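You operate a simulated robot arm through the tools that you are given. There is no shell and no other tool. Be economical: measure what you need, move in short steps, check, and stop when the job is done.

You are at the controls of a simulated robot arm. One attempt, no reset.

## Task
Set the three links as the motor card says.
Fine: switch the board off before you open the cover; shut the cover, then switch the board back on. Where these are worked on the way, their far stop is far enough and under half their travel is too little: board cover.

The check looks at the end state, three seconds after you hand in, the way a careful person would. Anything else that was tipped, shoved, dropped, spilled or broken makes it a failure. A push-on lid holds only when it is set on centred and level and pressed home; a screw cap is set on level and turned clockwise until tight.

## Robot
A 6-joint arm with a two-finger parallel gripper, fixed in place. Base frame: the origin is at the foot of the arm, x ahead of it, y to its left, z up. Readings come in mm, degrees, newtons and seconds.
With the tool pointing down near the work surface it reaches from about 240 to 660 mm from the base axis. Its first joint turns from -66.0 to 66.0 degrees. Payload 2.9 kg.
The tool frame sits at the grasp point between the pads (the TCP): z along the fingers, y along the line on which they close. The tips reach 30 mm beyond it. The gripper opens to 110 mm. The fingers are 20 mm wide and 10 mm thick; the gripper's body (48 by 112 mm) begins 55 mm behind the TCP.
Orientation is told as [roll, pitch, yaw] about the base's x, y, z axes, in that order, counted from this pose: with the fingers straight down and closing along the base's y, the tool's x points along the base's -x, its y along +y and its z along -z.

## Interface
- The arm moves only by the tool arm_command. Its argument "targets" is a list of rows, each a list of 3 entries, a list of its own where there are three numbers: the finger opening in mm, from 0 to 110, then the shift along the tool's x, y, z in mm, then the turn, a rotation vector about the tool's x, y, z in degrees. In form: [[jaw, [x, y, z], [ax, ay, az]], ...]. A call has 1 to 12 rows; each row is the pose to reach, as a shift and turn from the pose commanded when the call began, along the tool's axes at that moment. Each row takes 0.2 s and may step no farther than 50 mm and 8.6 degrees from the row before; otherwise, or with a gripper value out of range, the whole call is refused. A pose out of reach is approached as far as the arm can. The call stops where the force on the tool passes 70 N (or 10 N more than at its start, if that is more) or the arm is blocked; 0.2 s more then pass. Each finger travels about 108 mm/s and halts on what it meets, pressing with about 36 N; the grip force reading is that of the motor and also rises with nothing between the fingers. The clock runs only during rows and for 0.2 s after the last one: add rows that repeat a pose to give the fingers time. It gives the time, the measured TCP pose, the force on the tool (base axes), the opening and the grip force at its end, in the units of the frame above (readings bear some noise), with the torque about the TCP (base axes, N m) and any sound that the robot's microphone picked up.
- Cameras (640 x 400 px; columns grow to the right, rows downward): "scene" is fixed at [68.3, 422.5, 1407.1]; the picture's right is [-0.84, -0.55, 0.00], its down [-0.28, 0.43, -0.86] and it looks along [0.47, -0.72, -0.51] (base axes); focal length 321 px, centre (320, 200). "wrist" rides on the gripper at [72, 17, -103] in the tool frame; the picture's right is [-0.23, 0.97, 0.00], its down [-0.76, -0.18, -0.62] and it looks along [-0.61, -0.14, 0.78] (tool axes); focal length 222 px, centre (320, 200). There is no depth. A picture from a camera that has moved, and an enlarged one, comes with that camera's place and axes in the base frame and with its lens. The place of the scene camera against the robot may be out by one fixed shift of up to 25 mm in any direction.
- get_image(camera): a new picture of that camera. It takes no simulated time.
- zoom(camera, box): a new picture of the part [left, top, right, bottom] of that camera's present view, enlarged. It takes no simulated time.
- finish_job(): hands the job in; it is judged then, once.

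Go step by step. Nothing tells you positions but the pictures and the camera data: compare them with the known pose of the tool, close in by small moves and look again before you grip or let go. The budget is 120 turns and 76 pictures, counting those below and the enlarged ones. Unless the task says otherwise, let go and move clear before handing in, and close with one line.

The tools are called after "Call:" by a JSON object that holds its "method" and its "body". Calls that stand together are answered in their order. arm_command: Moves the arm, as the interface text tells. Its arguments: {"type":"object","properties":{"targets":{"type":"array"}},"required":["targets"]} The other tools are called the same way: get_image (camera) takes a picture; zoom (camera, box) takes an enlarged picture of a part of a camera's view; finish_job () hands the job in.

At the start:

```text
clock: 0.0
tcp_pos: [315.0, -161.6, 1183.8]
orientation: [0.0, 0.0, 0.0]
wrist_force: [-0.1, 0.0, 0.5]
ft_torque: [-0.01, 0.01, 0.0]
opening: 109.9
gripper_force: 0.1
```

scene: 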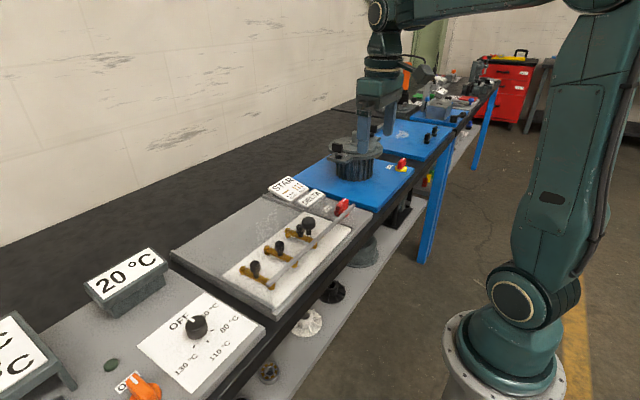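
wrist: 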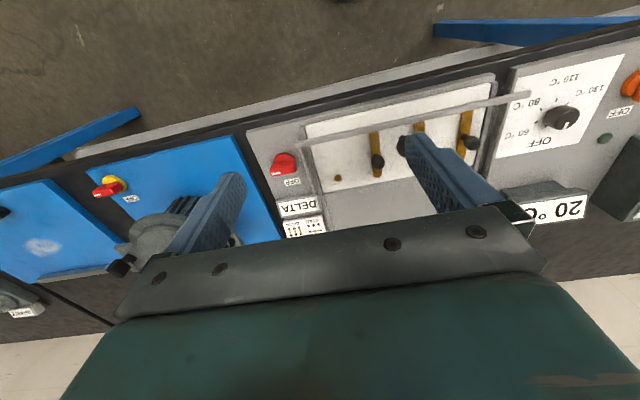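

I see a long bench with a link board (three brass links), a red switch, a star/delta card and other stations. I'll enlarge the board and the card.

Call:
{"method": "zoom", "body": {"camera": "scene", "box": [160, 160, 380, 320]}}

Call:
{"method": "zoom", "body": {"camera": "wrist", "box": [240, 60, 520, 240]}}

Call:
{"method": "zoom", "body": {"camera": "scene", "box": [260, 165, 360, 225]}}

```text
2.50 times, centred on (270, 240) of scene
camera zoom: at [68.3, 422.5, 1407.1], right [-0.84, -0.55, 0.0], down [-0.28, 0.43, -0.86], along [0.47, -0.72, -0.51], focal length 801 px, centre (445, 100)
```

zoom: 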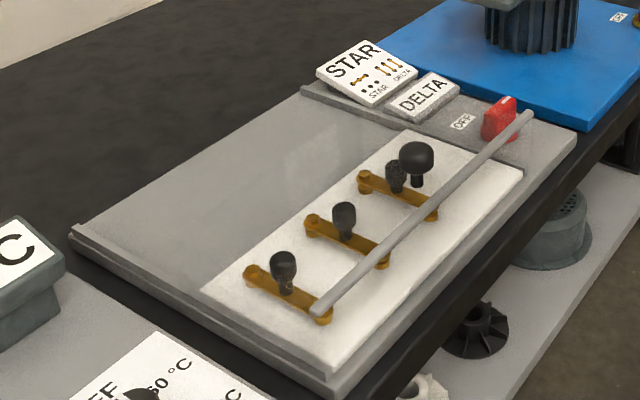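

```text
2.22 times, centred on (380, 150) of wrist
camera zoom: at [243.0, -144.9, 1288.1], right [0.23, 0.97, 0.0], down [0.76, -0.18, 0.62], along [0.61, -0.14, -0.78], focal length 494 px, centre (187, 311)
```

zoom: 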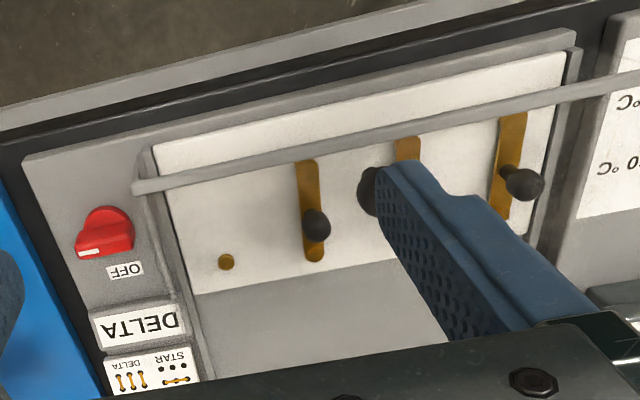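

```text
6.40 times, centred on (310, 195) of scene
camera zoom: at [68.3, 422.5, 1407.1], right [-0.84, -0.55, 0.0], down [-0.28, 0.43, -0.86], along [0.47, -0.72, -0.51], focal length 2052 px, centre (384, 232)
```

zoom: 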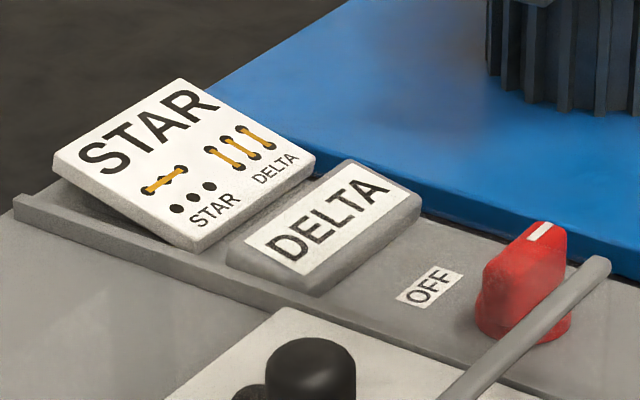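

The card's legend shows the STAR and DELTA patterns. There are both a "STAR" card and a "DELTA" plate, so I need a closer look at these and at the motor. I'll move the arm aside to see more.

Call:
{"method": "arm_command", "body": {"targets": [[110, [-40, 30, 0], [0, 0, 0]], [110, [-80, 60, 0], [0, 0, 0]], [110, [-100, 100, 0], [0, 0, 0]], [110, [-100, 140, 0], [0, 0, 0]], [110, [-100, 140, 0], [0, 0, 0]]]}}

Call:
{"method": "get_image", "body": {"camera": "wrist"}}

Call:
{"method": "get_image", "body": {"camera": "scene"}}

```text
clock: 1.2
tcp_pos: [419.6, -19.3, 1183.8]
orientation: [-0.1, 0.0, 0.0]
wrist_force: [0.3, -0.7, 0.2]
ft_torque: [0.0, 0.02, 0.02]
opening: 110.0
gripper_force: 0.1
```

```text
70 pictures are left
camera wrist: at [347.0, -3.3, 1287.1], right [0.23, 0.97, 0.0], down [0.76, -0.18, 0.62], along [0.61, -0.14, -0.78], focal length 222 px, centre (320, 200)
```

wrist: 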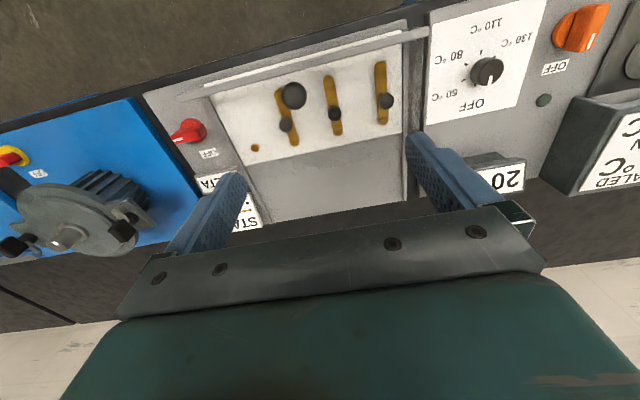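

```text
69 pictures are left
```

scene: 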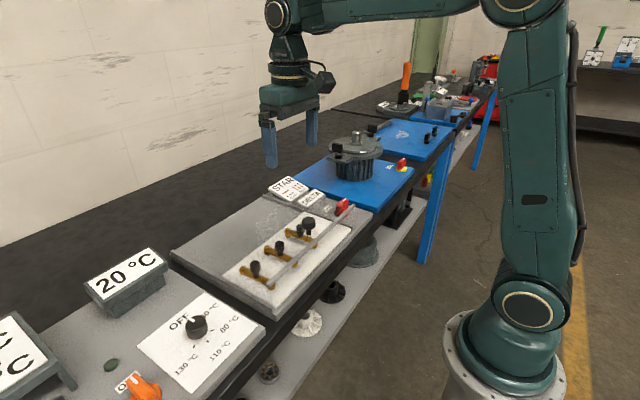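

The board is now in view between the fingers. I'll enlarge it and the motor.

Call:
{"method": "zoom", "body": {"camera": "wrist", "box": [130, 20, 450, 220]}}

Call:
{"method": "zoom", "body": {"camera": "scene", "box": [250, 110, 430, 225]}}

Call:
{"method": "zoom", "body": {"camera": "scene", "box": [210, 170, 370, 320]}}

```text
2.00 times, centred on (290, 120) of wrist
camera zoom: at [347.0, -3.3, 1287.1], right [0.23, 0.97, 0.0], down [0.76, -0.18, 0.62], along [0.61, -0.14, -0.78], focal length 444 px, centre (380, 360)
```

zoom: 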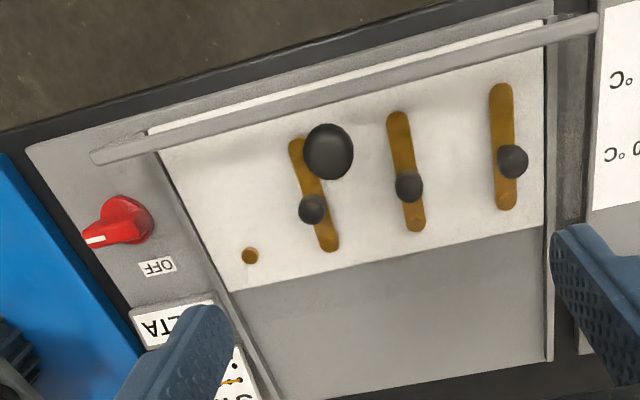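

```text
3.48 times, centred on (340, 168) of scene
camera zoom: at [68.3, 422.6, 1407.1], right [-0.84, -0.55, 0.0], down [-0.28, 0.43, -0.86], along [0.47, -0.72, -0.51], focal length 1115 px, centre (250, 313)
```

zoom: 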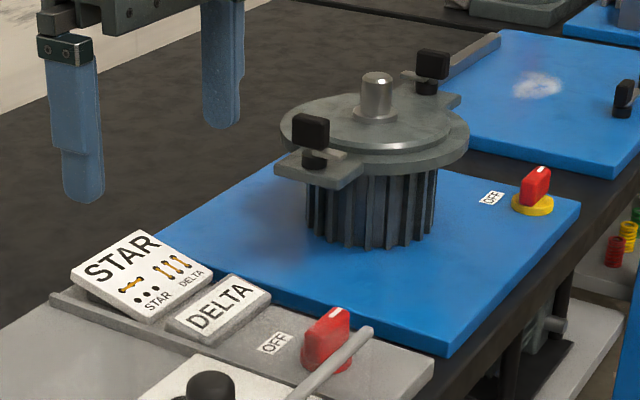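

```text
2.67 times, centred on (290, 245) of scene
camera zoom: at [68.3, 422.6, 1407.1], right [-0.84, -0.55, 0.0], down [-0.28, 0.43, -0.86], along [0.47, -0.72, -0.51], focal length 855 px, centre (400, 80)
```

zoom: 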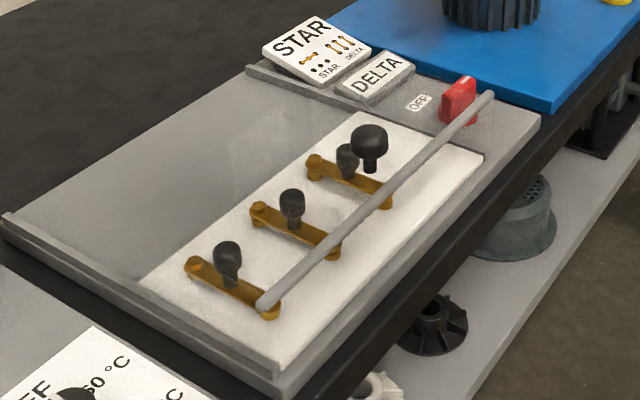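

The tilted card is headed STAR, with a legend of both patterns. I'll go lower for a close look at the board and card.

Call:
{"method": "arm_command", "body": {"targets": [[110, [0, -20, 40], [0, 0, 0]], [110, [0, -40, 80], [0, 0, 0]], [110, [0, -60, 120], [0, 0, 0]], [110, [0, -60, 120], [0, 0, 0]]]}}

Call:
{"method": "get_image", "body": {"camera": "wrist"}}

Call:
{"method": "zoom", "body": {"camera": "scene", "box": [265, 170, 325, 210]}}

```text
clock: 2.2
tcp_pos: [416.1, -80.9, 1062.8]
orientation: [0.0, 0.0, 0.0]
wrist_force: [-0.3, 0.3, -0.1]
ft_torque: [0.02, -0.01, -0.02]
opening: 109.9
gripper_force: 0.0
```

```text
65 pictures are left
camera wrist: at [344.9, -65.0, 1166.7], right [0.23, 0.97, 0.0], down [0.76, -0.18, 0.62], along [0.61, -0.14, -0.78], focal length 222 px, centre (320, 200)
```

wrist: 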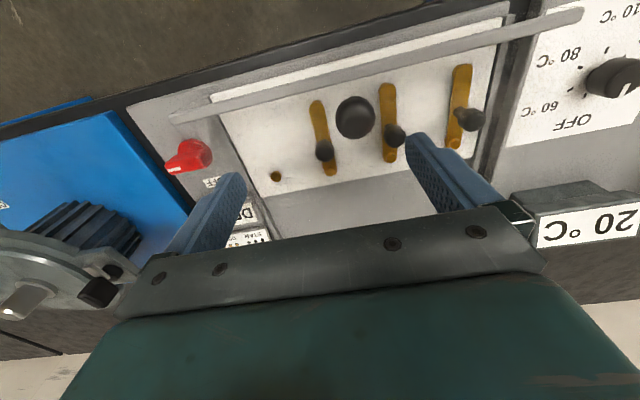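

```text
10.00 times, centred on (295, 190) of scene
camera zoom: at [68.3, 422.5, 1407.1], right [-0.84, -0.55, 0.0], down [-0.28, 0.43, -0.86], along [0.47, -0.72, -0.51], focal length 3206 px, centre (570, 300)
```

zoom: 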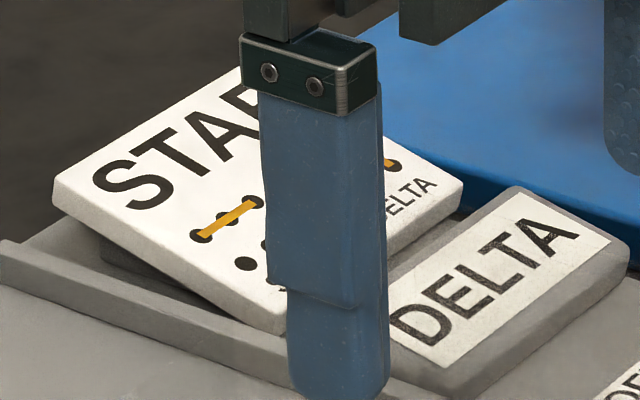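

The rod (about x 381, z 966) and the big knob (about [410, −51, 985]) stand roughly 80 mm above the link plate, so they seem to belong to a clear cover. I'll tilt the camera to see the cover from a lower angle.

Call:
{"method": "arm_command", "body": {"targets": [[110, [40, 10, 0], [0, 0, 0]], [110, [80, 20, 0], [0, -8, 0]], [110, [110, 20, 0], [0, -16, 0]], [110, [130, 20, 0], [0, -24, 0]], [110, [130, 20, 0], [0, -32, 0]], [110, [130, 20, 0], [0, -32, 0]]]}}

Call:
{"method": "get_image", "body": {"camera": "wrist"}}

```text
clock: 3.6
tcp_pos: [286.0, -60.1, 1064.5]
orientation: [0.0, -32.1, 0.0]
wrist_force: [0.2, -0.1, -0.1]
ft_torque: [0.01, 0.0, -0.02]
opening: 110.0
gripper_force: 0.1
```

```text
63 pictures are left
camera wrist: at [170.5, -44.2, 1114.2], right [0.19, 0.97, 0.12], down [0.31, -0.18, 0.93], along [0.93, -0.14, -0.34], focal length 222 px, centre (320, 200)
```

wrist: 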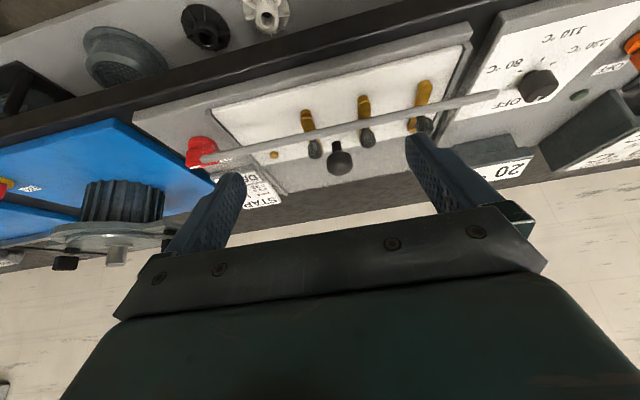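

Call:
{"method": "zoom", "body": {"camera": "wrist", "box": [180, 60, 520, 220]}}

```text
1.88 times, centred on (350, 140) of wrist
camera zoom: at [170.5, -44.2, 1114.2], right [0.19, 0.97, 0.12], down [0.31, -0.18, 0.93], along [0.93, -0.14, -0.34], focal length 418 px, centre (264, 313)
```

zoom: 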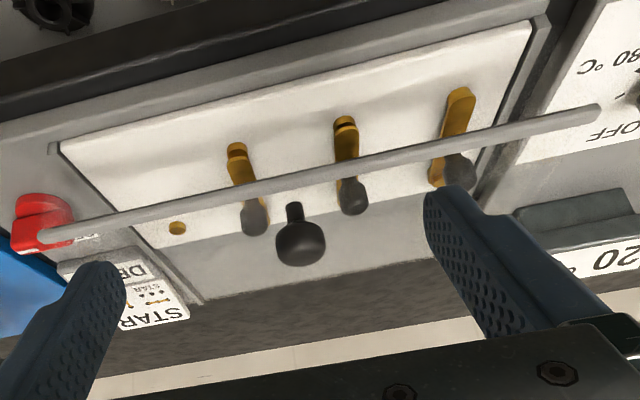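

The big knob stands on a clear pane at about z 955, which carries a rod handle along its front edge. The red switch, at about [437, −260], points toward −y, and its OFF label is on its +x side. I'll level the tool and go over the switch with the yaw turned by −90°.

Call:
{"method": "arm_command", "body": {"targets": [[110, [0, 0, 0], [0, 8, 0]], [110, [0, 0, 0], [0, 16, 0]], [110, [0, 0, 0], [0, 24, 0]], [110, [0, 0, 0], [0, 32.1, 0]], [110, [0, 0, 0], [0, 32.1, 0]]]}}

Call:
{"method": "arm_command", "body": {"targets": [[110, [-10, -40, 0], [0, 0, 8.5]], [110, [-20, -80, 0], [0, 0, 17]], [110, [-40, -120, 0], [0, 0, 25.5]], [110, [-60, -160, 0], [0, 0, 34]], [110, [-90, -180, 0], [0, 0, 42.5]], [110, [-120, -195, 0], [0, 0, 51]], [110, [-150, -200, 0], [0, 0, 59.5]], [110, [-151, -200, 0], [0, 0, 68]], [110, [-151, -200, 0], [0, 0, 76]], [110, [-151, -200, 10], [0, 0, 84]], [110, [-151, -200, 25], [0, 0, 90]], [110, [-151, -200, 25], [0, 0, 90]]]}}

Call:
{"method": "get_image", "body": {"camera": "wrist"}}

```text
clock: 4.8
tcp_pos: [286.2, -59.6, 1063.8]
orientation: [0.0, 0.1, 0.1]
wrist_force: [-0.1, -0.7, -0.2]
ft_torque: [0.0, 0.0, 0.02]
opening: 110.0
gripper_force: 0.1
```

```text
clock: 7.4
tcp_pos: [436.2, -259.8, 1039.3]
orientation: [-0.1, 0.0, -90.2]
wrist_force: [0.2, -0.3, -0.8]
ft_torque: [0.0, 0.04, -0.02]
opening: 109.8
gripper_force: 0.0
```

```text
61 pictures are left
camera wrist: at [453.2, -188.8, 1142.7], right [0.97, -0.23, 0.0], down [-0.18, -0.76, 0.62], along [-0.14, -0.61, -0.78], focal length 222 px, centre (320, 200)
```

wrist: 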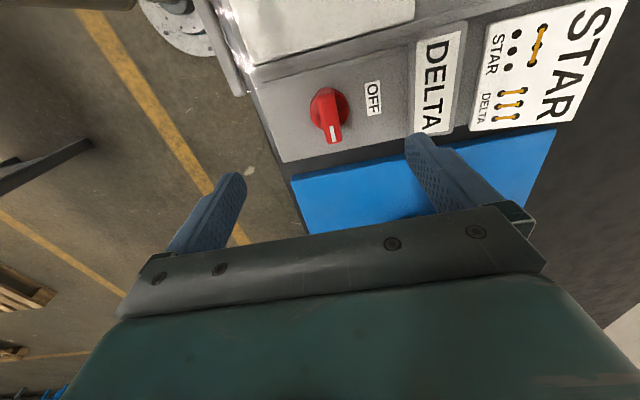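

The switch is in view: a red bar handle pointing to −y, with OFF on the +x side. I'll zoom in to place its axis.

Call:
{"method": "zoom", "body": {"camera": "wrist", "box": [260, 60, 420, 160]}}

Call:
{"method": "zoom", "body": {"camera": "wrist", "box": [400, 0, 620, 137]}}

```text
4.00 times, centred on (340, 110) of wrist
camera zoom: at [453.2, -188.8, 1142.7], right [0.97, -0.23, 0.0], down [-0.18, -0.76, 0.62], along [-0.14, -0.61, -0.78], focal length 888 px, centre (240, 560)
```

zoom: 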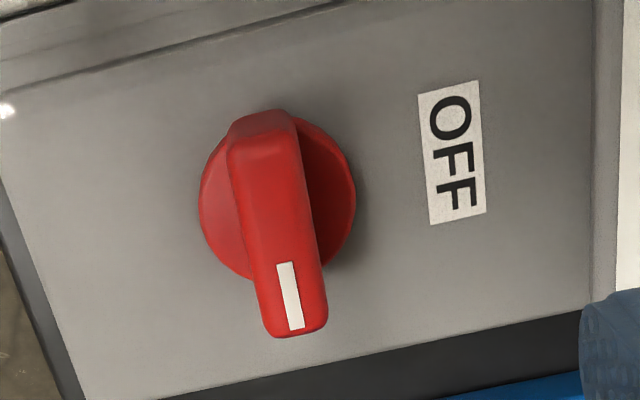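

```text
2.91 times, centred on (510, 68) of wrist
camera zoom: at [453.2, -188.8, 1142.7], right [0.97, -0.23, 0.0], down [-0.18, -0.76, 0.62], along [-0.14, -0.61, -0.78], focal length 646 px, centre (-233, 582)
```

zoom: 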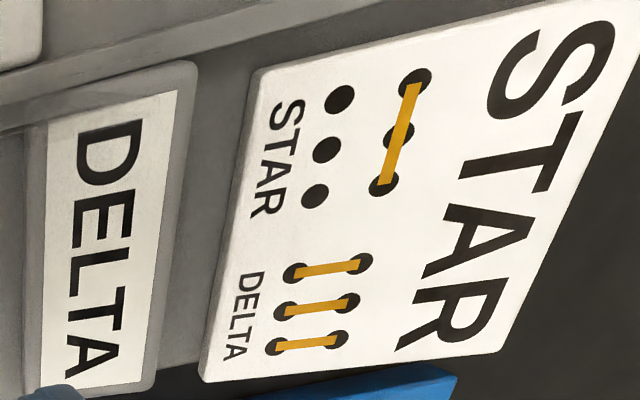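

The card reads STAR, which means bridging the far row. The switch axis is about [447, −263], so I'll descend over it with a smaller opening.

Call:
{"method": "arm_command", "body": {"targets": [[60, [-3, 11, 30], [0, 0, 0]], [60, [-3, 11, 65], [0, 0, 0]], [60, [-3, 11, 95], [0, 0, 0]], [60, [-3, 11, 95], [0, 0, 0]]]}}

Call:
{"method": "get_image", "body": {"camera": "wrist"}}

Call:
{"method": "zoom", "body": {"camera": "scene", "box": [280, 150, 400, 225]}}

```text
clock: 8.4
tcp_pos: [446.2, -263.7, 944.8]
orientation: [-0.1, 0.0, -90.0]
wrist_force: [-0.6, -0.3, -0.2]
ft_torque: [0.0, -0.01, 0.01]
opening: 60.1
gripper_force: 0.1
```

```text
58 pictures are left
camera wrist: at [463.8, -193.0, 1049.2], right [0.97, -0.23, 0.0], down [-0.18, -0.76, 0.62], along [-0.14, -0.61, -0.78], focal length 222 px, centre (320, 200)
```

wrist: 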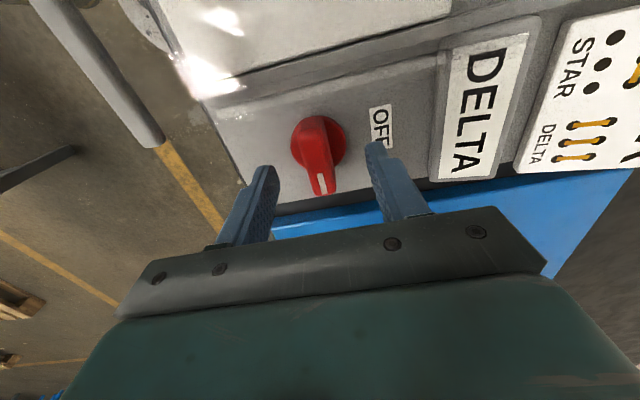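

```text
5.33 times, centred on (340, 188) of scene
camera zoom: at [68.3, 422.5, 1407.1], right [-0.84, -0.55, 0.0], down [-0.28, 0.43, -0.86], along [0.47, -0.72, -0.51], focal length 1710 px, centre (213, 267)
```

zoom: 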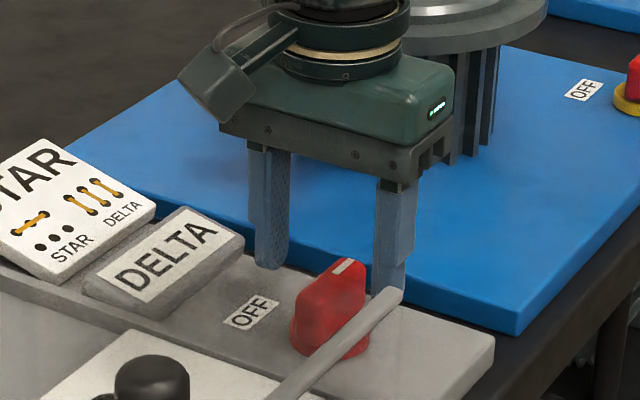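

The axis is confirmed at about [446, −264.6], with the disc at z 890. I'll descend to TCP z 925 and grip the bar.

Call:
{"method": "arm_command", "body": {"targets": [[60, [-1, 0, 10], [0, 0, 0]], [60, [-1, 0, 20], [0, 0, 0]], [10, [-1, 0, 20], [0, 0, 0]], [10, [-1, 0, 20], [0, 0, 0]], [10, [-1, 0, 20], [0, 0, 0]]]}}

Call:
{"method": "get_image", "body": {"camera": "wrist"}}

```text
clock: 9.6
tcp_pos: [444.7, -263.5, 924.5]
orientation: [-0.3, 0.1, -90.1]
wrist_force: [-19.3, 0.5, 4.5]
ft_torque: [0.1, -0.71, 0.12]
opening: 17.8
gripper_force: 45.0
```

```text
56 pictures are left
camera wrist: at [462.8, -194.2, 1028.1], right [0.97, -0.23, 0.0], down [-0.18, -0.76, 0.62], along [-0.15, -0.61, -0.78], focal length 222 px, centre (320, 200)
```

wrist: 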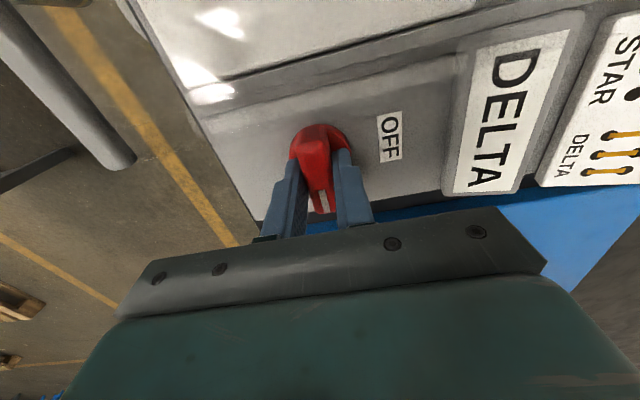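

The bar is gripped at 17.8 mm. I'll ease the side load and turn it counter-clockwise by 90° to OFF.

Call:
{"method": "arm_command", "body": {"targets": [[10, [0, -1.5, 0], [0, 0, 0]], [10, [0, -1.5, 0], [0, 0, -8.2]], [10, [0, -1.5, 0], [0, 0, -16.4]], [10, [0, -1.5, 0], [0, 0, -24.6]], [10, [0, -1.5, 0], [0, 0, -32.8]], [10, [0, -1.5, 0], [0, 0, -41]], [10, [0, -1.5, 0], [0, 0, -49.2]], [10, [0, -1.5, 0], [0, 0, -57.4]], [10, [0, -1.5, 0], [0, 0, -65.6]], [10, [0, -1.5, 0], [0, 0, -73.8]], [10, [0, -1.5, 0], [0, 0, -82]], [10, [0, -1.5, 0], [0, 0, -88]]]}}

Call:
{"method": "get_image", "body": {"camera": "wrist"}}

```text
clock: 12.2
tcp_pos: [445.7, -265.1, 924.4]
orientation: [0.0, 0.1, -1.9]
wrist_force: [-12.1, -11.6, -3.3]
ft_torque: [-0.29, -1.22, 0.06]
opening: 18.1
gripper_force: 45.1
```

```text
55 pictures are left
camera wrist: at [373.8, -247.0, 1028.2], right [0.26, 0.97, 0.0], down [0.76, -0.2, 0.62], along [0.6, -0.16, -0.78], focal length 222 px, centre (320, 200)
```

wrist: 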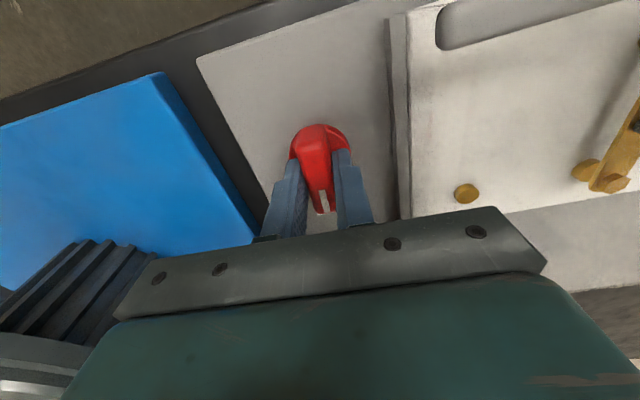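

The handle has turned about 88° with little torque. I'll nudge a bit farther to feel for the stop.

Call:
{"method": "arm_command", "body": {"targets": [[10, [0, 0, 0], [0, 0, -2]], [10, [0, 0, 0], [0, 0, -5]], [10, [0, 0, 0], [0, 0, -5]]]}}

```text
clock: 13.0
tcp_pos: [446.2, -264.6, 923.8]
orientation: [0.0, 0.1, 2.9]
wrist_force: [-5.1, -11.4, -1.8]
ft_torque: [-0.13, 0.87, -1.18]
opening: 18.5
gripper_force: 45.2
```

There is torque against the stop, so it is at OFF. I'll release and rise.

Call:
{"method": "arm_command", "body": {"targets": [[10, [0, 0, 0], [0, 0, 4]], [50, [0, 0, 0], [0, 0, 3]], [50, [0, 0, 0], [0, 0, 3]], [50, [0, 0, -30], [0, 0, 3]], [50, [0, 0, -70], [0, 0, 3]], [50, [0, 0, -110], [0, 0, 3]], [50, [0, 0, -110], [0, 0, 3]]]}}

Call:
{"method": "get_image", "body": {"camera": "wrist"}}

Call:
{"method": "zoom", "body": {"camera": "scene", "box": [200, 170, 360, 270]}}

```text
clock: 14.6
tcp_pos: [446.2, -262.6, 1036.3]
orientation: [0.0, 0.2, -0.1]
wrist_force: [0.1, -0.7, 0.6]
ft_torque: [-0.01, 0.01, -0.02]
opening: 49.9
gripper_force: 0.1
```

```text
54 pictures are left
camera wrist: at [373.7, -247.6, 1139.8], right [0.23, 0.97, 0.0], down [0.76, -0.18, 0.62], along [0.61, -0.14, -0.78], focal length 222 px, centre (320, 200)
```

wrist: 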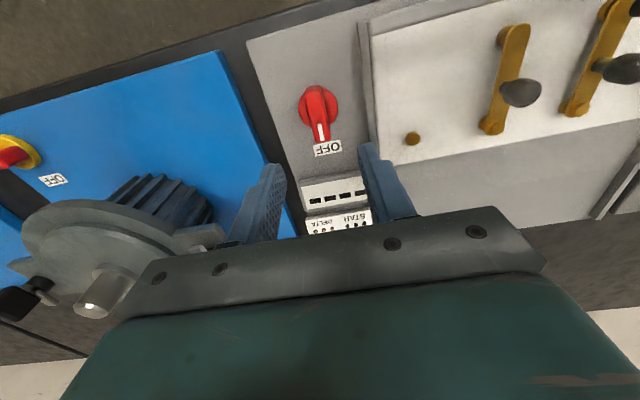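

```text
4.00 times, centred on (280, 220) of scene
camera zoom: at [68.3, 422.5, 1407.1], right [-0.84, -0.55, 0.0], down [-0.28, 0.43, -0.86], along [0.47, -0.72, -0.51], focal length 1282 px, centre (480, 120)
```

zoom: 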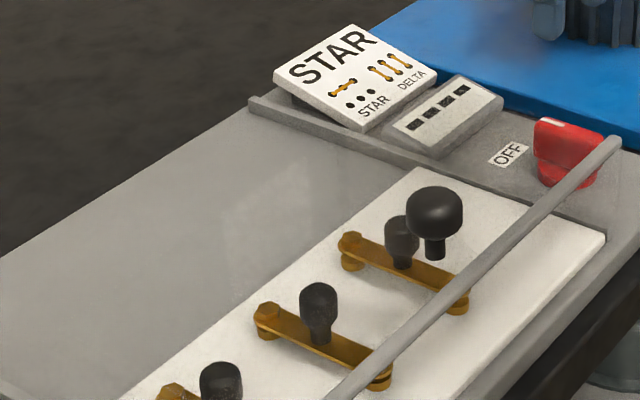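

The display plate, which read DELTA, now shows dashes. So it displays the present setting, the switch is off and STAR is the target. Next I'll go above the cover knob.

Call:
{"method": "arm_command", "body": {"targets": [[60, [0, 20, -30], [0, 0, 0]], [60, [10, 65, -35], [0, 0, 0]], [60, [20, 110, -35], [0, 0, 0]], [60, [30, 155, -35], [0, 0, 0]], [60, [36, 200, -35], [0, 0, 0]], [60, [36, 212, -35], [0, 0, 0]], [60, [36, 212, -10], [0, 0, 0]], [60, [36, 212, -10], [0, 0, 0]]]}}

Call:
{"method": "get_image", "body": {"camera": "wrist"}}

Call:
{"method": "zoom", "body": {"camera": "scene", "box": [200, 150, 360, 250]}}

```text
clock: 16.4
tcp_pos: [409.2, -53.8, 1043.1]
orientation: [0.0, 0.1, -0.1]
wrist_force: [-0.1, -0.1, 0.0]
ft_torque: [0.01, -0.01, 0.0]
opening: 60.0
gripper_force: 0.0
```

```text
52 pictures are left
camera wrist: at [337.2, -37.0, 1148.1], right [0.23, 0.97, 0.0], down [0.76, -0.18, 0.62], along [0.61, -0.14, -0.78], focal length 222 px, centre (320, 200)
```

wrist: 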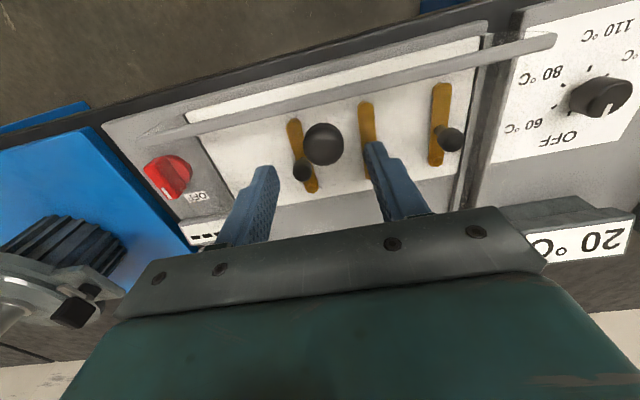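

```text
4.00 times, centred on (280, 200) of scene
camera zoom: at [68.3, 422.6, 1407.1], right [-0.84, -0.55, 0.0], down [-0.28, 0.43, -0.86], along [0.47, -0.72, -0.51], focal length 1282 px, centre (480, 200)
```

zoom: 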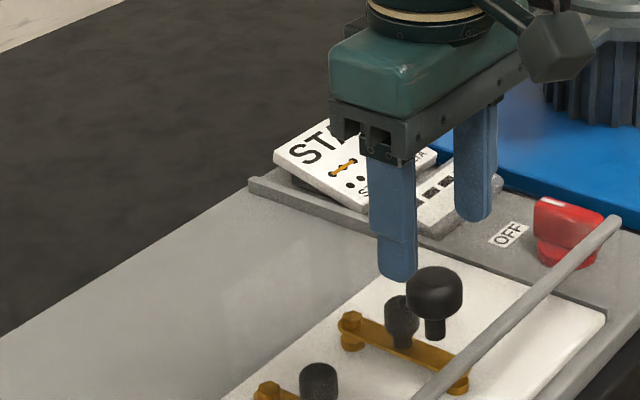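

The knob centre is confirmed at [410, −51, 984]. I'll descend and grip it.

Call:
{"method": "arm_command", "body": {"targets": [[60, [-1, 2.6, 25], [0, 0, 0]], [60, [-1, 2.6, 48], [0, 0, 0]], [60, [-1, 2.6, 48], [0, 0, 0]], [20, [-1, 2.6, 48], [0, 0, 0]], [20, [-1, 2.6, 48], [0, 0, 0]], [20, [-1, 2.6, 48], [0, 0, 0]]]}}

Call:
{"method": "get_image", "body": {"camera": "wrist"}}

```text
clock: 17.8
tcp_pos: [408.7, -50.1, 995.8]
orientation: [0.0, 0.2, 0.0]
wrist_force: [-0.2, 2.7, -5.0]
ft_torque: [-0.38, -0.47, 0.02]
opening: 31.4
gripper_force: 45.1
```

```text
50 pictures are left
camera wrist: at [337.3, -34.4, 1100.7], right [0.23, 0.97, 0.0], down [0.76, -0.18, 0.62], along [0.61, -0.14, -0.78], focal length 222 px, centre (320, 200)
```

wrist: 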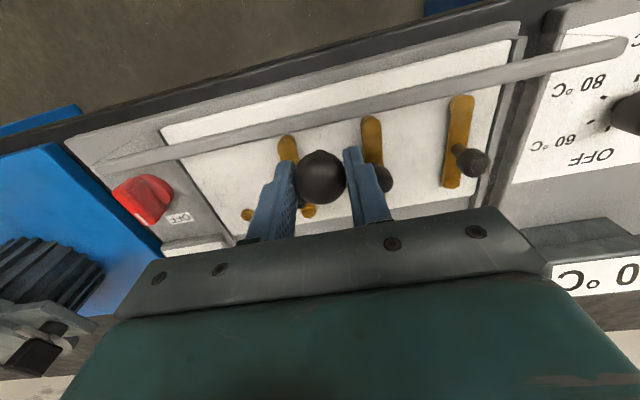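

The knob is held at 31 mm. I'll test a small push along +x first, to see whether the cover slides.

Call:
{"method": "arm_command", "body": {"targets": [[20, [-4, 0, 0], [0, 0, 0]], [20, [-8, 0, 0], [0, 0, 0]], [20, [-8, 0, 0], [0, 0, 0]]]}}

```text
clock: 18.6
tcp_pos: [417.5, -49.7, 996.1]
orientation: [0.1, 0.1, 0.0]
wrist_force: [-0.3, 1.1, -0.6]
ft_torque: [-0.42, 0.33, -0.02]
opening: 31.4
gripper_force: 44.2
```

It moves freely. I'll push farther and look.

Call:
{"method": "arm_command", "body": {"targets": [[20, [-12, 0, 0], [0, 0, 0]], [20, [-24, 0, 0], [0, 0, 0]], [20, [-24, 0, 0], [0, 0, 0]]]}}

Call:
{"method": "get_image", "body": {"camera": "wrist"}}

```text
clock: 19.4
tcp_pos: [442.7, -49.9, 996.5]
orientation: [0.1, -0.1, 0.0]
wrist_force: [-0.3, 3.2, 8.5]
ft_torque: [-0.4, 1.1, -0.08]
opening: 31.9
gripper_force: 45.2
```

```text
49 pictures are left
camera wrist: at [370.9, -34.4, 1100.5], right [0.23, 0.97, 0.0], down [0.76, -0.18, 0.62], along [0.61, -0.14, -0.78], focal length 222 px, centre (320, 200)
```

wrist: 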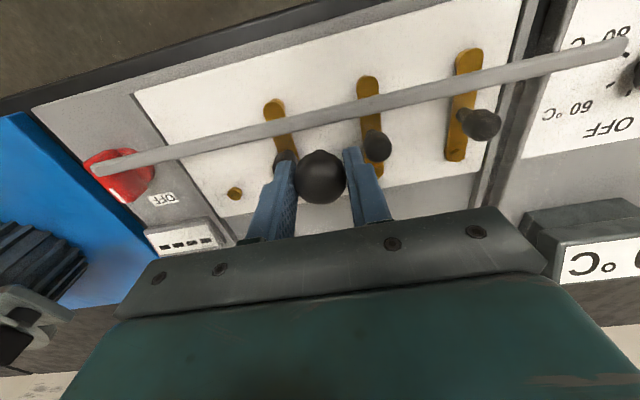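

The rod translated with the knob at constant height, so the cover slides in +x. I'll carry on toward its far stop.

Call:
{"method": "arm_command", "body": {"targets": [[20, [-15, 0, 0], [0, 0, 0]], [20, [-30, 0, 0], [0, 0, 0]], [20, [-45, 0, 0], [0, 0, 0]], [20, [-60, 0, 0], [0, 0, 0]], [20, [-75, 0, 0], [0, 0, 0]], [20, [-90, 0, 0], [0, 0, 0]], [20, [-90, 0, 0], [0, 0, 0]]]}}

Call:
{"method": "get_image", "body": {"camera": "wrist"}}

```text
clock: 21.0
tcp_pos: [532.9, -50.2, 996.7]
orientation: [0.0, 0.2, 0.1]
wrist_force: [-0.3, 6.4, 7.2]
ft_torque: [-0.31, -0.51, 0.13]
opening: 31.7
gripper_force: 45.1
```

```text
48 pictures are left
camera wrist: at [460.1, -34.5, 1100.5], right [0.23, 0.97, 0.0], down [0.76, -0.18, 0.62], along [0.61, -0.14, -0.78], focal length 222 px, centre (320, 200)
```

wrist: 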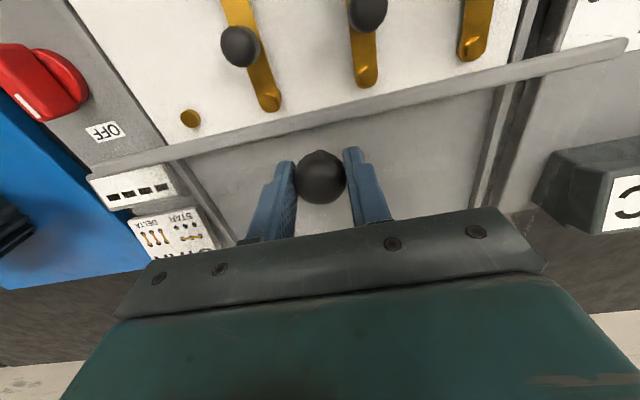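

Still free. I'll continue in smaller steps until I feel the stop.

Call:
{"method": "arm_command", "body": {"targets": [[20, [-10, 0, 0], [0, 0, 0]], [20, [-20, 0, 0], [0, 0, 0]], [20, [-30, 0, 0], [0, 0, 0]], [20, [-30, 0, 0], [0, 0, 0]]]}}

Call:
{"method": "get_image", "body": {"camera": "wrist"}}

Call:
{"method": "zoom", "body": {"camera": "scene", "box": [160, 140, 360, 265]}}

```text
clock: 22.0
tcp_pos: [563.6, -50.2, 997.2]
orientation: [0.0, 0.0, 0.0]
wrist_force: [-0.5, 2.3, 20.6]
ft_torque: [0.45, 1.02, 0.25]
opening: 31.7
gripper_force: 44.5
```

```text
47 pictures are left
camera wrist: at [491.2, -34.3, 1100.4], right [0.23, 0.97, 0.0], down [0.76, -0.18, 0.62], along [0.61, -0.14, -0.78], focal length 222 px, centre (320, 200)
```

wrist: 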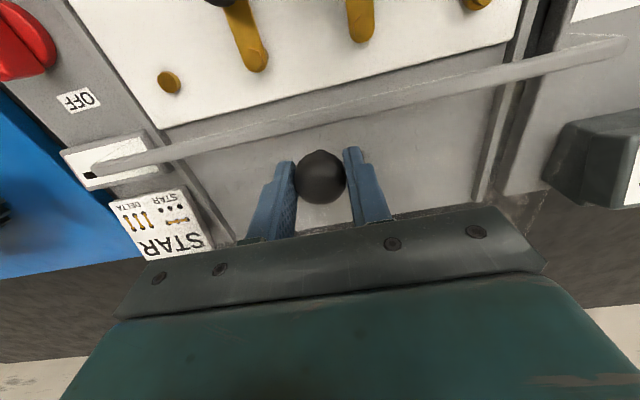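

```text
3.20 times, centred on (260, 202) of scene
camera zoom: at [67.9, 422.6, 1407.1], right [-0.84, -0.55, 0.0], down [-0.28, 0.43, -0.86], along [0.47, -0.72, -0.51], focal length 1026 px, centre (512, 192)
```

zoom: 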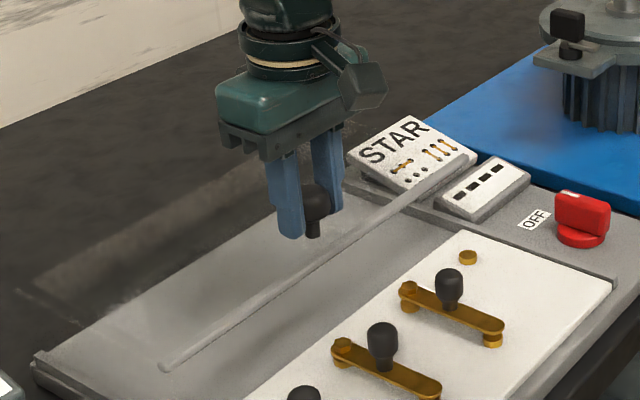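

The cover has travelled about 155 mm and the rod is still above everything. I'll continue carefully to the stop.

Call:
{"method": "arm_command", "body": {"targets": [[20, [-5, 0, 0], [0, 0, 0]], [20, [-10, 0, 0], [0, 0, 0]], [20, [-15, 0, 0], [0, 0, 0]], [20, [-15, 0, 0], [0, 0, 0]]]}}

Call:
{"method": "get_image", "body": {"camera": "wrist"}}

```text
clock: 23.0
tcp_pos: [575.0, -49.2, 997.1]
orientation: [0.1, 0.7, -0.1]
wrist_force: [-29.7, 0.2, 21.3]
ft_torque: [-0.44, -0.08, -0.01]
opening: 31.3
gripper_force: 45.0
```

```text
45 pictures are left
camera wrist: at [503.9, -34.3, 1100.8], right [0.23, 0.97, 0.0], down [0.77, -0.18, 0.62], along [0.6, -0.14, -0.79], focal length 222 px, centre (320, 200)
```

wrist: 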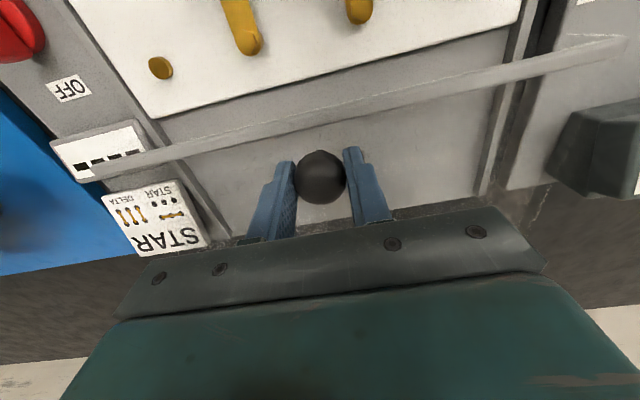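

That is the far stop: −30 N at x 575, after about 165 mm of travel. I'll release the knob, rise, and go to view the links.

Call:
{"method": "arm_command", "body": {"targets": [[20, [3, 0, 0], [0, 0, 0]], [60, [3, 0, 0], [0, 0, 0]], [60, [3, 0, 0], [0, 0, 0]], [60, [3, 0, -40], [0, 0, 0]], [60, [3, 0, -80], [0, 0, 0]], [60, [40, -10, -80], [0, 0, 0]], [60, [80, -20, -80], [0, 0, 0]], [60, [90, -30, -80], [0, 0, 0]], [60, [90, -30, -80], [0, 0, 0]]]}}

Call:
{"method": "get_image", "body": {"camera": "wrist"}}

Call:
{"method": "zoom", "body": {"camera": "scene", "box": [200, 190, 360, 290]}}

```text
clock: 25.0
tcp_pos: [487.4, -79.3, 1076.4]
orientation: [0.0, 0.1, 0.0]
wrist_force: [-1.3, 0.3, -0.9]
ft_torque: [0.02, 0.03, 0.01]
opening: 60.2
gripper_force: 0.0
```

```text
44 pictures are left
camera wrist: at [415.9, -63.3, 1180.0], right [0.23, 0.97, 0.0], down [0.76, -0.18, 0.62], along [0.61, -0.14, -0.78], focal length 222 px, centre (320, 200)
```

wrist: 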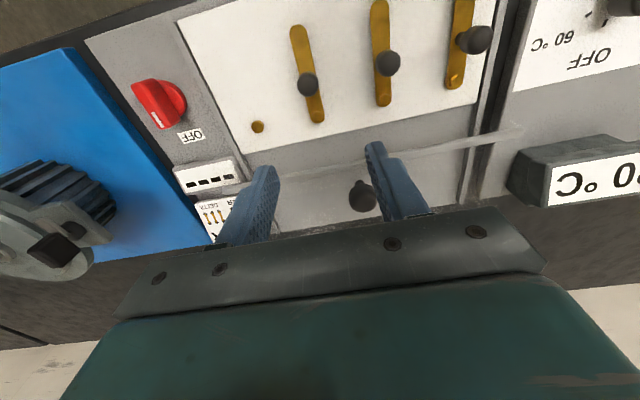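

```text
4.00 times, centred on (280, 240) of scene
camera zoom: at [68.2, 422.5, 1407.1], right [-0.84, -0.55, 0.0], down [-0.28, 0.43, -0.86], along [0.47, -0.72, -0.51], focal length 1282 px, centre (480, 40)
```

zoom: 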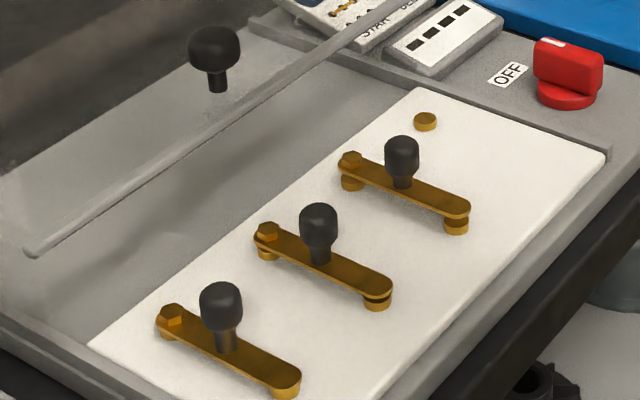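

The cover is fully back. The links are hinged at the far bolts (x about 503; y about −88, −6, +76), each with a knob 40 mm from its pivot, and the bare stud is at [504, −169]. I'll start with the link nearest the stud and go above its knob at [464, −88].

Call:
{"method": "arm_command", "body": {"targets": [[60, [23, -9, 30], [0, 0, 0]], [50, [23, -9, 70], [0, 0, 0]], [50, [23, -9, 105], [0, 0, 0]], [50, [23, -9, 105], [0, 0, 0]]]}}

Call:
{"method": "get_image", "body": {"camera": "wrist"}}

Call:
{"method": "zoom", "body": {"camera": "scene", "box": [240, 170, 360, 245]}}

```text
clock: 26.0
tcp_pos: [463.9, -89.4, 970.3]
orientation: [-0.1, 0.1, 0.0]
wrist_force: [-0.7, 0.5, -0.6]
ft_torque: [0.01, 0.01, 0.01]
opening: 50.2
gripper_force: 0.0
```

```text
42 pictures are left
camera wrist: at [390.5, -73.9, 1074.4], right [0.23, 0.97, 0.0], down [0.76, -0.18, 0.62], along [0.61, -0.14, -0.78], focal length 222 px, centre (320, 200)
```

wrist: 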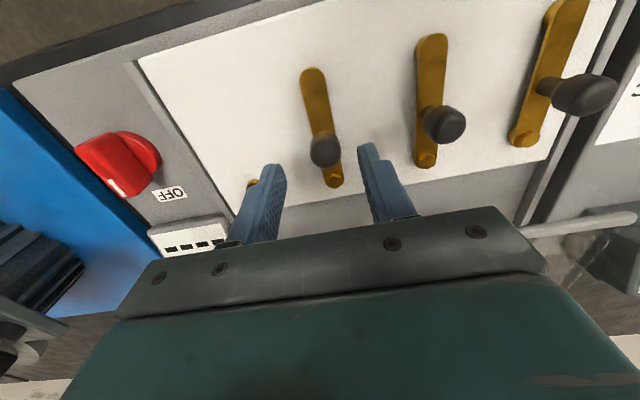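

```text
5.33 times, centred on (300, 208) of scene
camera zoom: at [68.3, 422.5, 1407.1], right [-0.84, -0.55, 0.0], down [-0.28, 0.43, -0.86], along [0.47, -0.72, -0.51], focal length 1710 px, centre (427, 160)
```

zoom: 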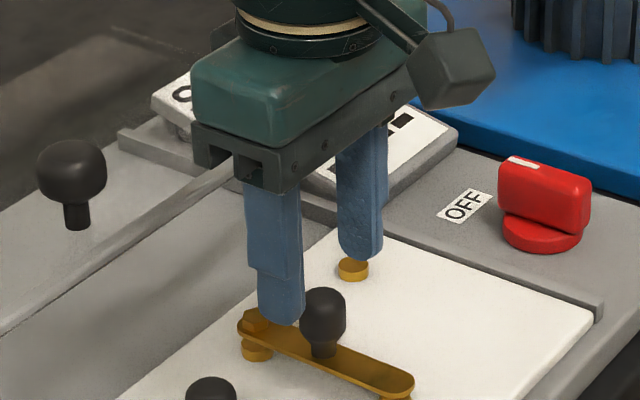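

Knob 1 is at about [465.5, −88] and its pivot at about [507, −88]. I'll descend to z 930 and grip.

Call:
{"method": "arm_command", "body": {"targets": [[50, [-1.6, 1.4, 20], [0, 0, 0]], [50, [-1.6, 1.4, 39], [0, 0, 0]], [50, [-1.6, 1.4, 39], [0, 0, 0]], [10, [-1.6, 1.4, 39], [0, 0, 0]], [10, [-1.6, 1.4, 39], [0, 0, 0]], [10, [-1.6, 1.4, 39], [0, 0, 0]]]}}

Call:
{"method": "get_image", "body": {"camera": "wrist"}}

```text
clock: 27.4
tcp_pos: [465.5, -88.4, 931.9]
orientation: [0.0, 0.1, 0.0]
wrist_force: [-0.3, 1.5, -3.5]
ft_torque: [-0.38, -0.14, 0.02]
opening: 21.3
gripper_force: 45.3
```

```text
40 pictures are left
camera wrist: at [392.9, -72.5, 1036.2], right [0.23, 0.97, 0.0], down [0.76, -0.18, 0.62], along [0.6, -0.14, -0.78], focal length 222 px, centre (320, 200)
```

wrist: 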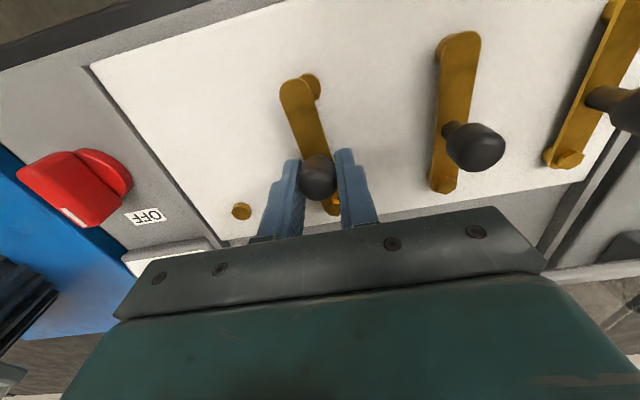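

The knob is held and the link is already starting to swing. I'll follow the arc to 45°.

Call:
{"method": "arm_command", "body": {"targets": [[10, [-0.8, -8.1, 0], [0, 0, 0]], [10, [-3.2, -15.9, 0], [0, 0, 0]], [10, [-7, -23.1, 0], [0, 0, 0]], [10, [-12.2, -29.3, 0], [0, 0, 0]], [10, [-12.2, -29.3, 0], [0, 0, 0]]]}}

Call:
{"method": "get_image", "body": {"camera": "wrist"}}

```text
clock: 28.3
tcp_pos: [466.7, -99.0, 931.0]
orientation: [1.5, 1.9, 2.2]
wrist_force: [-12.6, 32.2, 16.9]
ft_torque: [0.73, 0.77, 1.28]
opening: 25.7
gripper_force: 45.0
stopped in row 4: the force on the tool passed its limit at 73 N (the readings are from after the stop); the commanded pose is now the measured one
```

```text
39 pictures are left
camera wrist: at [397.3, -89.3, 1037.0], right [0.19, 0.98, 0.02], down [0.79, -0.16, 0.59], along [0.59, -0.1, -0.8], focal length 222 px, centre (320, 200)
```

wrist: 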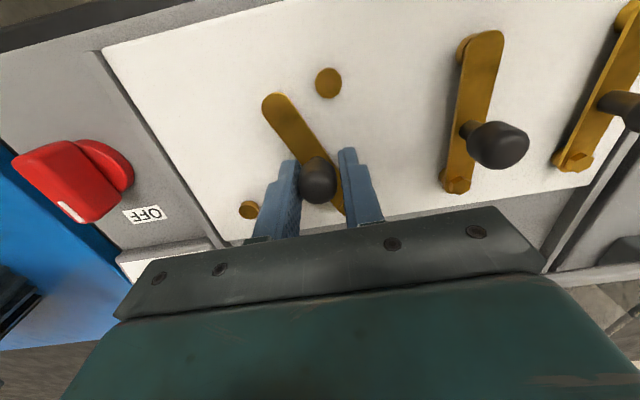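

The arm stopped at 73 N with the link at about 15–20°; a fingertip may be catching the link. I'll release, rise and look.

Call:
{"method": "arm_command", "body": {"targets": [[50, [0, 0, 0], [0, 0, 0]], [50, [0, 0, 0], [0, 0, 0]], [50, [0, 0, -30], [0, 0, 0]], [50, [0, 0, -40], [-1.5, 1.9, 2.2]], [50, [0, 0, -40], [-1.5, 1.9, 2.2]]]}}

Call:
{"method": "get_image", "body": {"camera": "wrist"}}

Call:
{"method": "zoom", "body": {"camera": "scene", "box": [250, 190, 350, 252]}}

```text
clock: 29.5
tcp_pos: [471.0, -107.7, 969.1]
orientation: [2.4, 3.5, -1.0]
wrist_force: [-0.1, -0.1, 0.1]
ft_torque: [0.0, 0.02, -0.02]
opening: 50.3
gripper_force: 0.2
```

```text
38 pictures are left
camera wrist: at [404.8, -95.0, 1077.8], right [0.25, 0.97, 0.03], down [0.79, -0.22, 0.57], along [0.56, -0.12, -0.82], focal length 222 px, centre (320, 200)
```

wrist: 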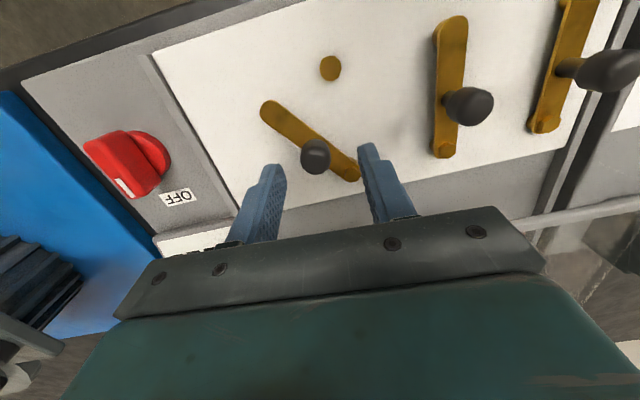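

```text
6.40 times, centred on (300, 221) of scene
camera zoom: at [68.3, 422.5, 1407.1], right [-0.84, -0.55, 0.0], down [-0.28, 0.43, -0.86], along [0.47, -0.72, -0.51], focal length 2052 px, centre (448, 66)
```

zoom: 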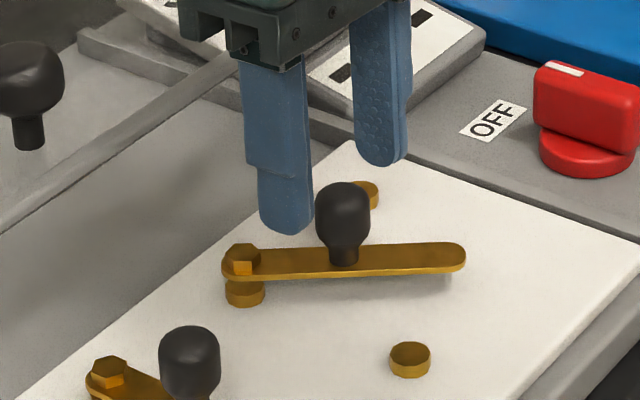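

The link is now at about 35° and moves; the +y finger was catching it. Instead I'll push with closed fingertips from the +y side of the knob. First I'll square the tool and move beside the knob.

Call:
{"method": "arm_command", "body": {"targets": [[30, [8, 10, -5], [1.2, -1.7, -0.5]], [0, [16, 22, -5], [2.4, -3.5, -1]], [0, [16, 22, -5], [2.4, -3.5, -1]], [0, [16, 22, -5], [2.4, -3.5, -1]]]}}

Call:
{"method": "get_image", "body": {"camera": "wrist"}}

```text
clock: 30.5
tcp_pos: [456.2, -85.0, 975.8]
orientation: [0.0, -0.1, -0.1]
wrist_force: [0.4, -0.2, -0.7]
ft_torque: [0.0, 0.0, -0.03]
opening: 0.0
gripper_force: 35.9
```

```text
36 pictures are left
camera wrist: at [383.3, -69.6, 1080.3], right [0.23, 0.97, 0.0], down [0.76, -0.18, 0.62], along [0.61, -0.14, -0.78], focal length 222 px, centre (320, 200)
```

wrist: 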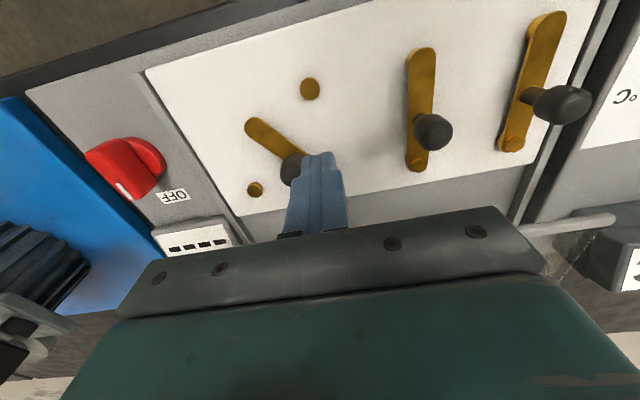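

The closed fingertips are beside knob 1 on the push side. I'll descend and sweep the arc toward the far row.

Call:
{"method": "arm_command", "body": {"targets": [[0, [0, 0, 25], [0, 0, 0]], [0, [0, 0, 49], [0, 0, 0]], [0, [-2.5, -6.5, 49], [0, 0, 0]], [0, [-5, -12.8, 49], [0, 0, 0]], [0, [-7, -18.5, 49], [0, 0, 0]], [0, [-9, -24.4, 49], [0, 0, 0]], [0, [-12.5, -30, 49], [0, 0, 0]], [0, [-16, -34.5, 49], [0, 0, 0]], [0, [-22, -40, 49], [0, 0, 0]], [0, [-22, -40, 49], [0, 0, 0]]]}}

Call:
{"method": "get_image", "body": {"camera": "wrist"}}

```text
clock: 32.7
tcp_pos: [475.8, -125.0, 927.9]
orientation: [0.0, -0.1, 0.0]
wrist_force: [-0.4, -0.8, 0.0]
ft_torque: [-0.02, 0.03, 0.03]
opening: 0.2
gripper_force: 35.7
```

```text
35 pictures are left
camera wrist: at [404.5, -108.1, 1031.0], right [0.23, 0.97, 0.0], down [0.76, -0.18, 0.62], along [0.61, -0.14, -0.78], focal length 222 px, centre (320, 200)
```

wrist: 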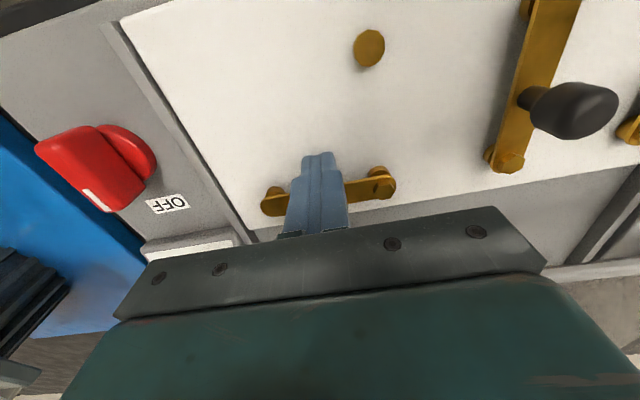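

Link 1 now looks aligned with the far row, with its end over the bare stud. I'll nudge +x to confirm it is home.

Call:
{"method": "arm_command", "body": {"targets": [[0, [-3, -3, 0], [0, 0, 0]], [0, [-6, -4.5, 0], [0, 0, 0]], [0, [-9, -4.5, 0], [0, 0, 0]], [0, [-12, -4.5, 0], [0, 0, 0]], [0, [-12, -4.5, 0], [0, 0, 0]]]}}

Call:
{"method": "zoom", "body": {"camera": "scene", "box": [250, 190, 350, 252]}}

```text
clock: 33.9
tcp_pos: [479.4, -127.9, 927.0]
orientation: [0.3, 1.4, -0.2]
wrist_force: [-57.8, 15.8, 27.4]
ft_torque: [-0.01, -0.84, 0.32]
opening: 0.0
gripper_force: 36.0
```

```text
6.40 times, centred on (300, 221) of scene
camera zoom: at [66.3, 423.0, 1407.0], right [-0.84, -0.55, 0.0], down [-0.28, 0.43, -0.86], along [0.47, -0.72, -0.51], focal length 2052 px, centre (448, 66)
```

zoom: 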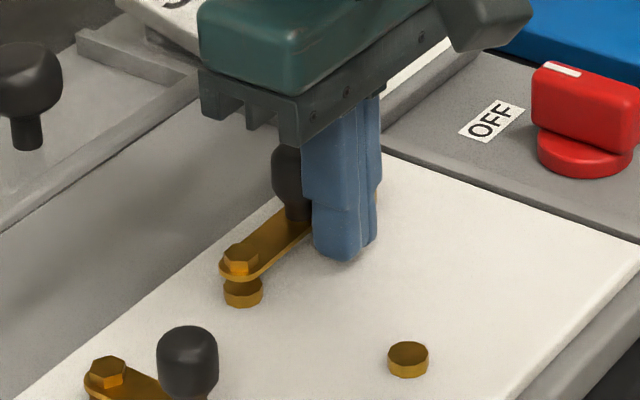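

Link 1 is at its far stop. I'll back off, rise, and go beside knob 2 on its +y side.

Call:
{"method": "arm_command", "body": {"targets": [[0, [12, 0, 0], [0, 0, 0]], [0, [20, 0, 0], [0, 0, 0]], [0, [20, 0, -30], [0, 0, 0]], [0, [20, 0, -60], [0, 0, 0]], [0, [24, 40, -60], [0, 0, 0]], [0, [24, 80, -60], [0, 0, 0]], [0, [24, 120, -60], [0, 0, 0]], [0, [24, 156, -55], [0, 0, 0]], [0, [24, 156, -55], [0, 0, 0]]]}}

Call:
{"method": "get_image", "body": {"camera": "wrist"}}

```text
clock: 35.9
tcp_pos: [463.3, 27.0, 982.2]
orientation: [-0.1, -0.1, -0.1]
wrist_force: [0.4, 0.9, 0.2]
ft_torque: [0.02, 0.02, -0.01]
opening: 0.0
gripper_force: 36.1
```

```text
33 pictures are left
camera wrist: at [391.9, 43.5, 1086.1], right [0.23, 0.97, 0.0], down [0.76, -0.18, 0.62], along [0.61, -0.14, -0.78], focal length 222 px, centre (320, 200)
```

wrist: 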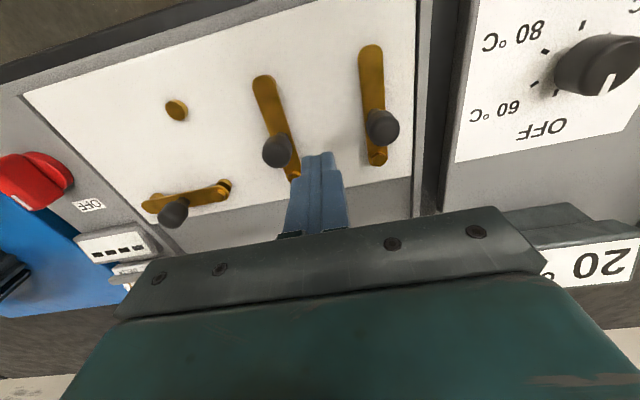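

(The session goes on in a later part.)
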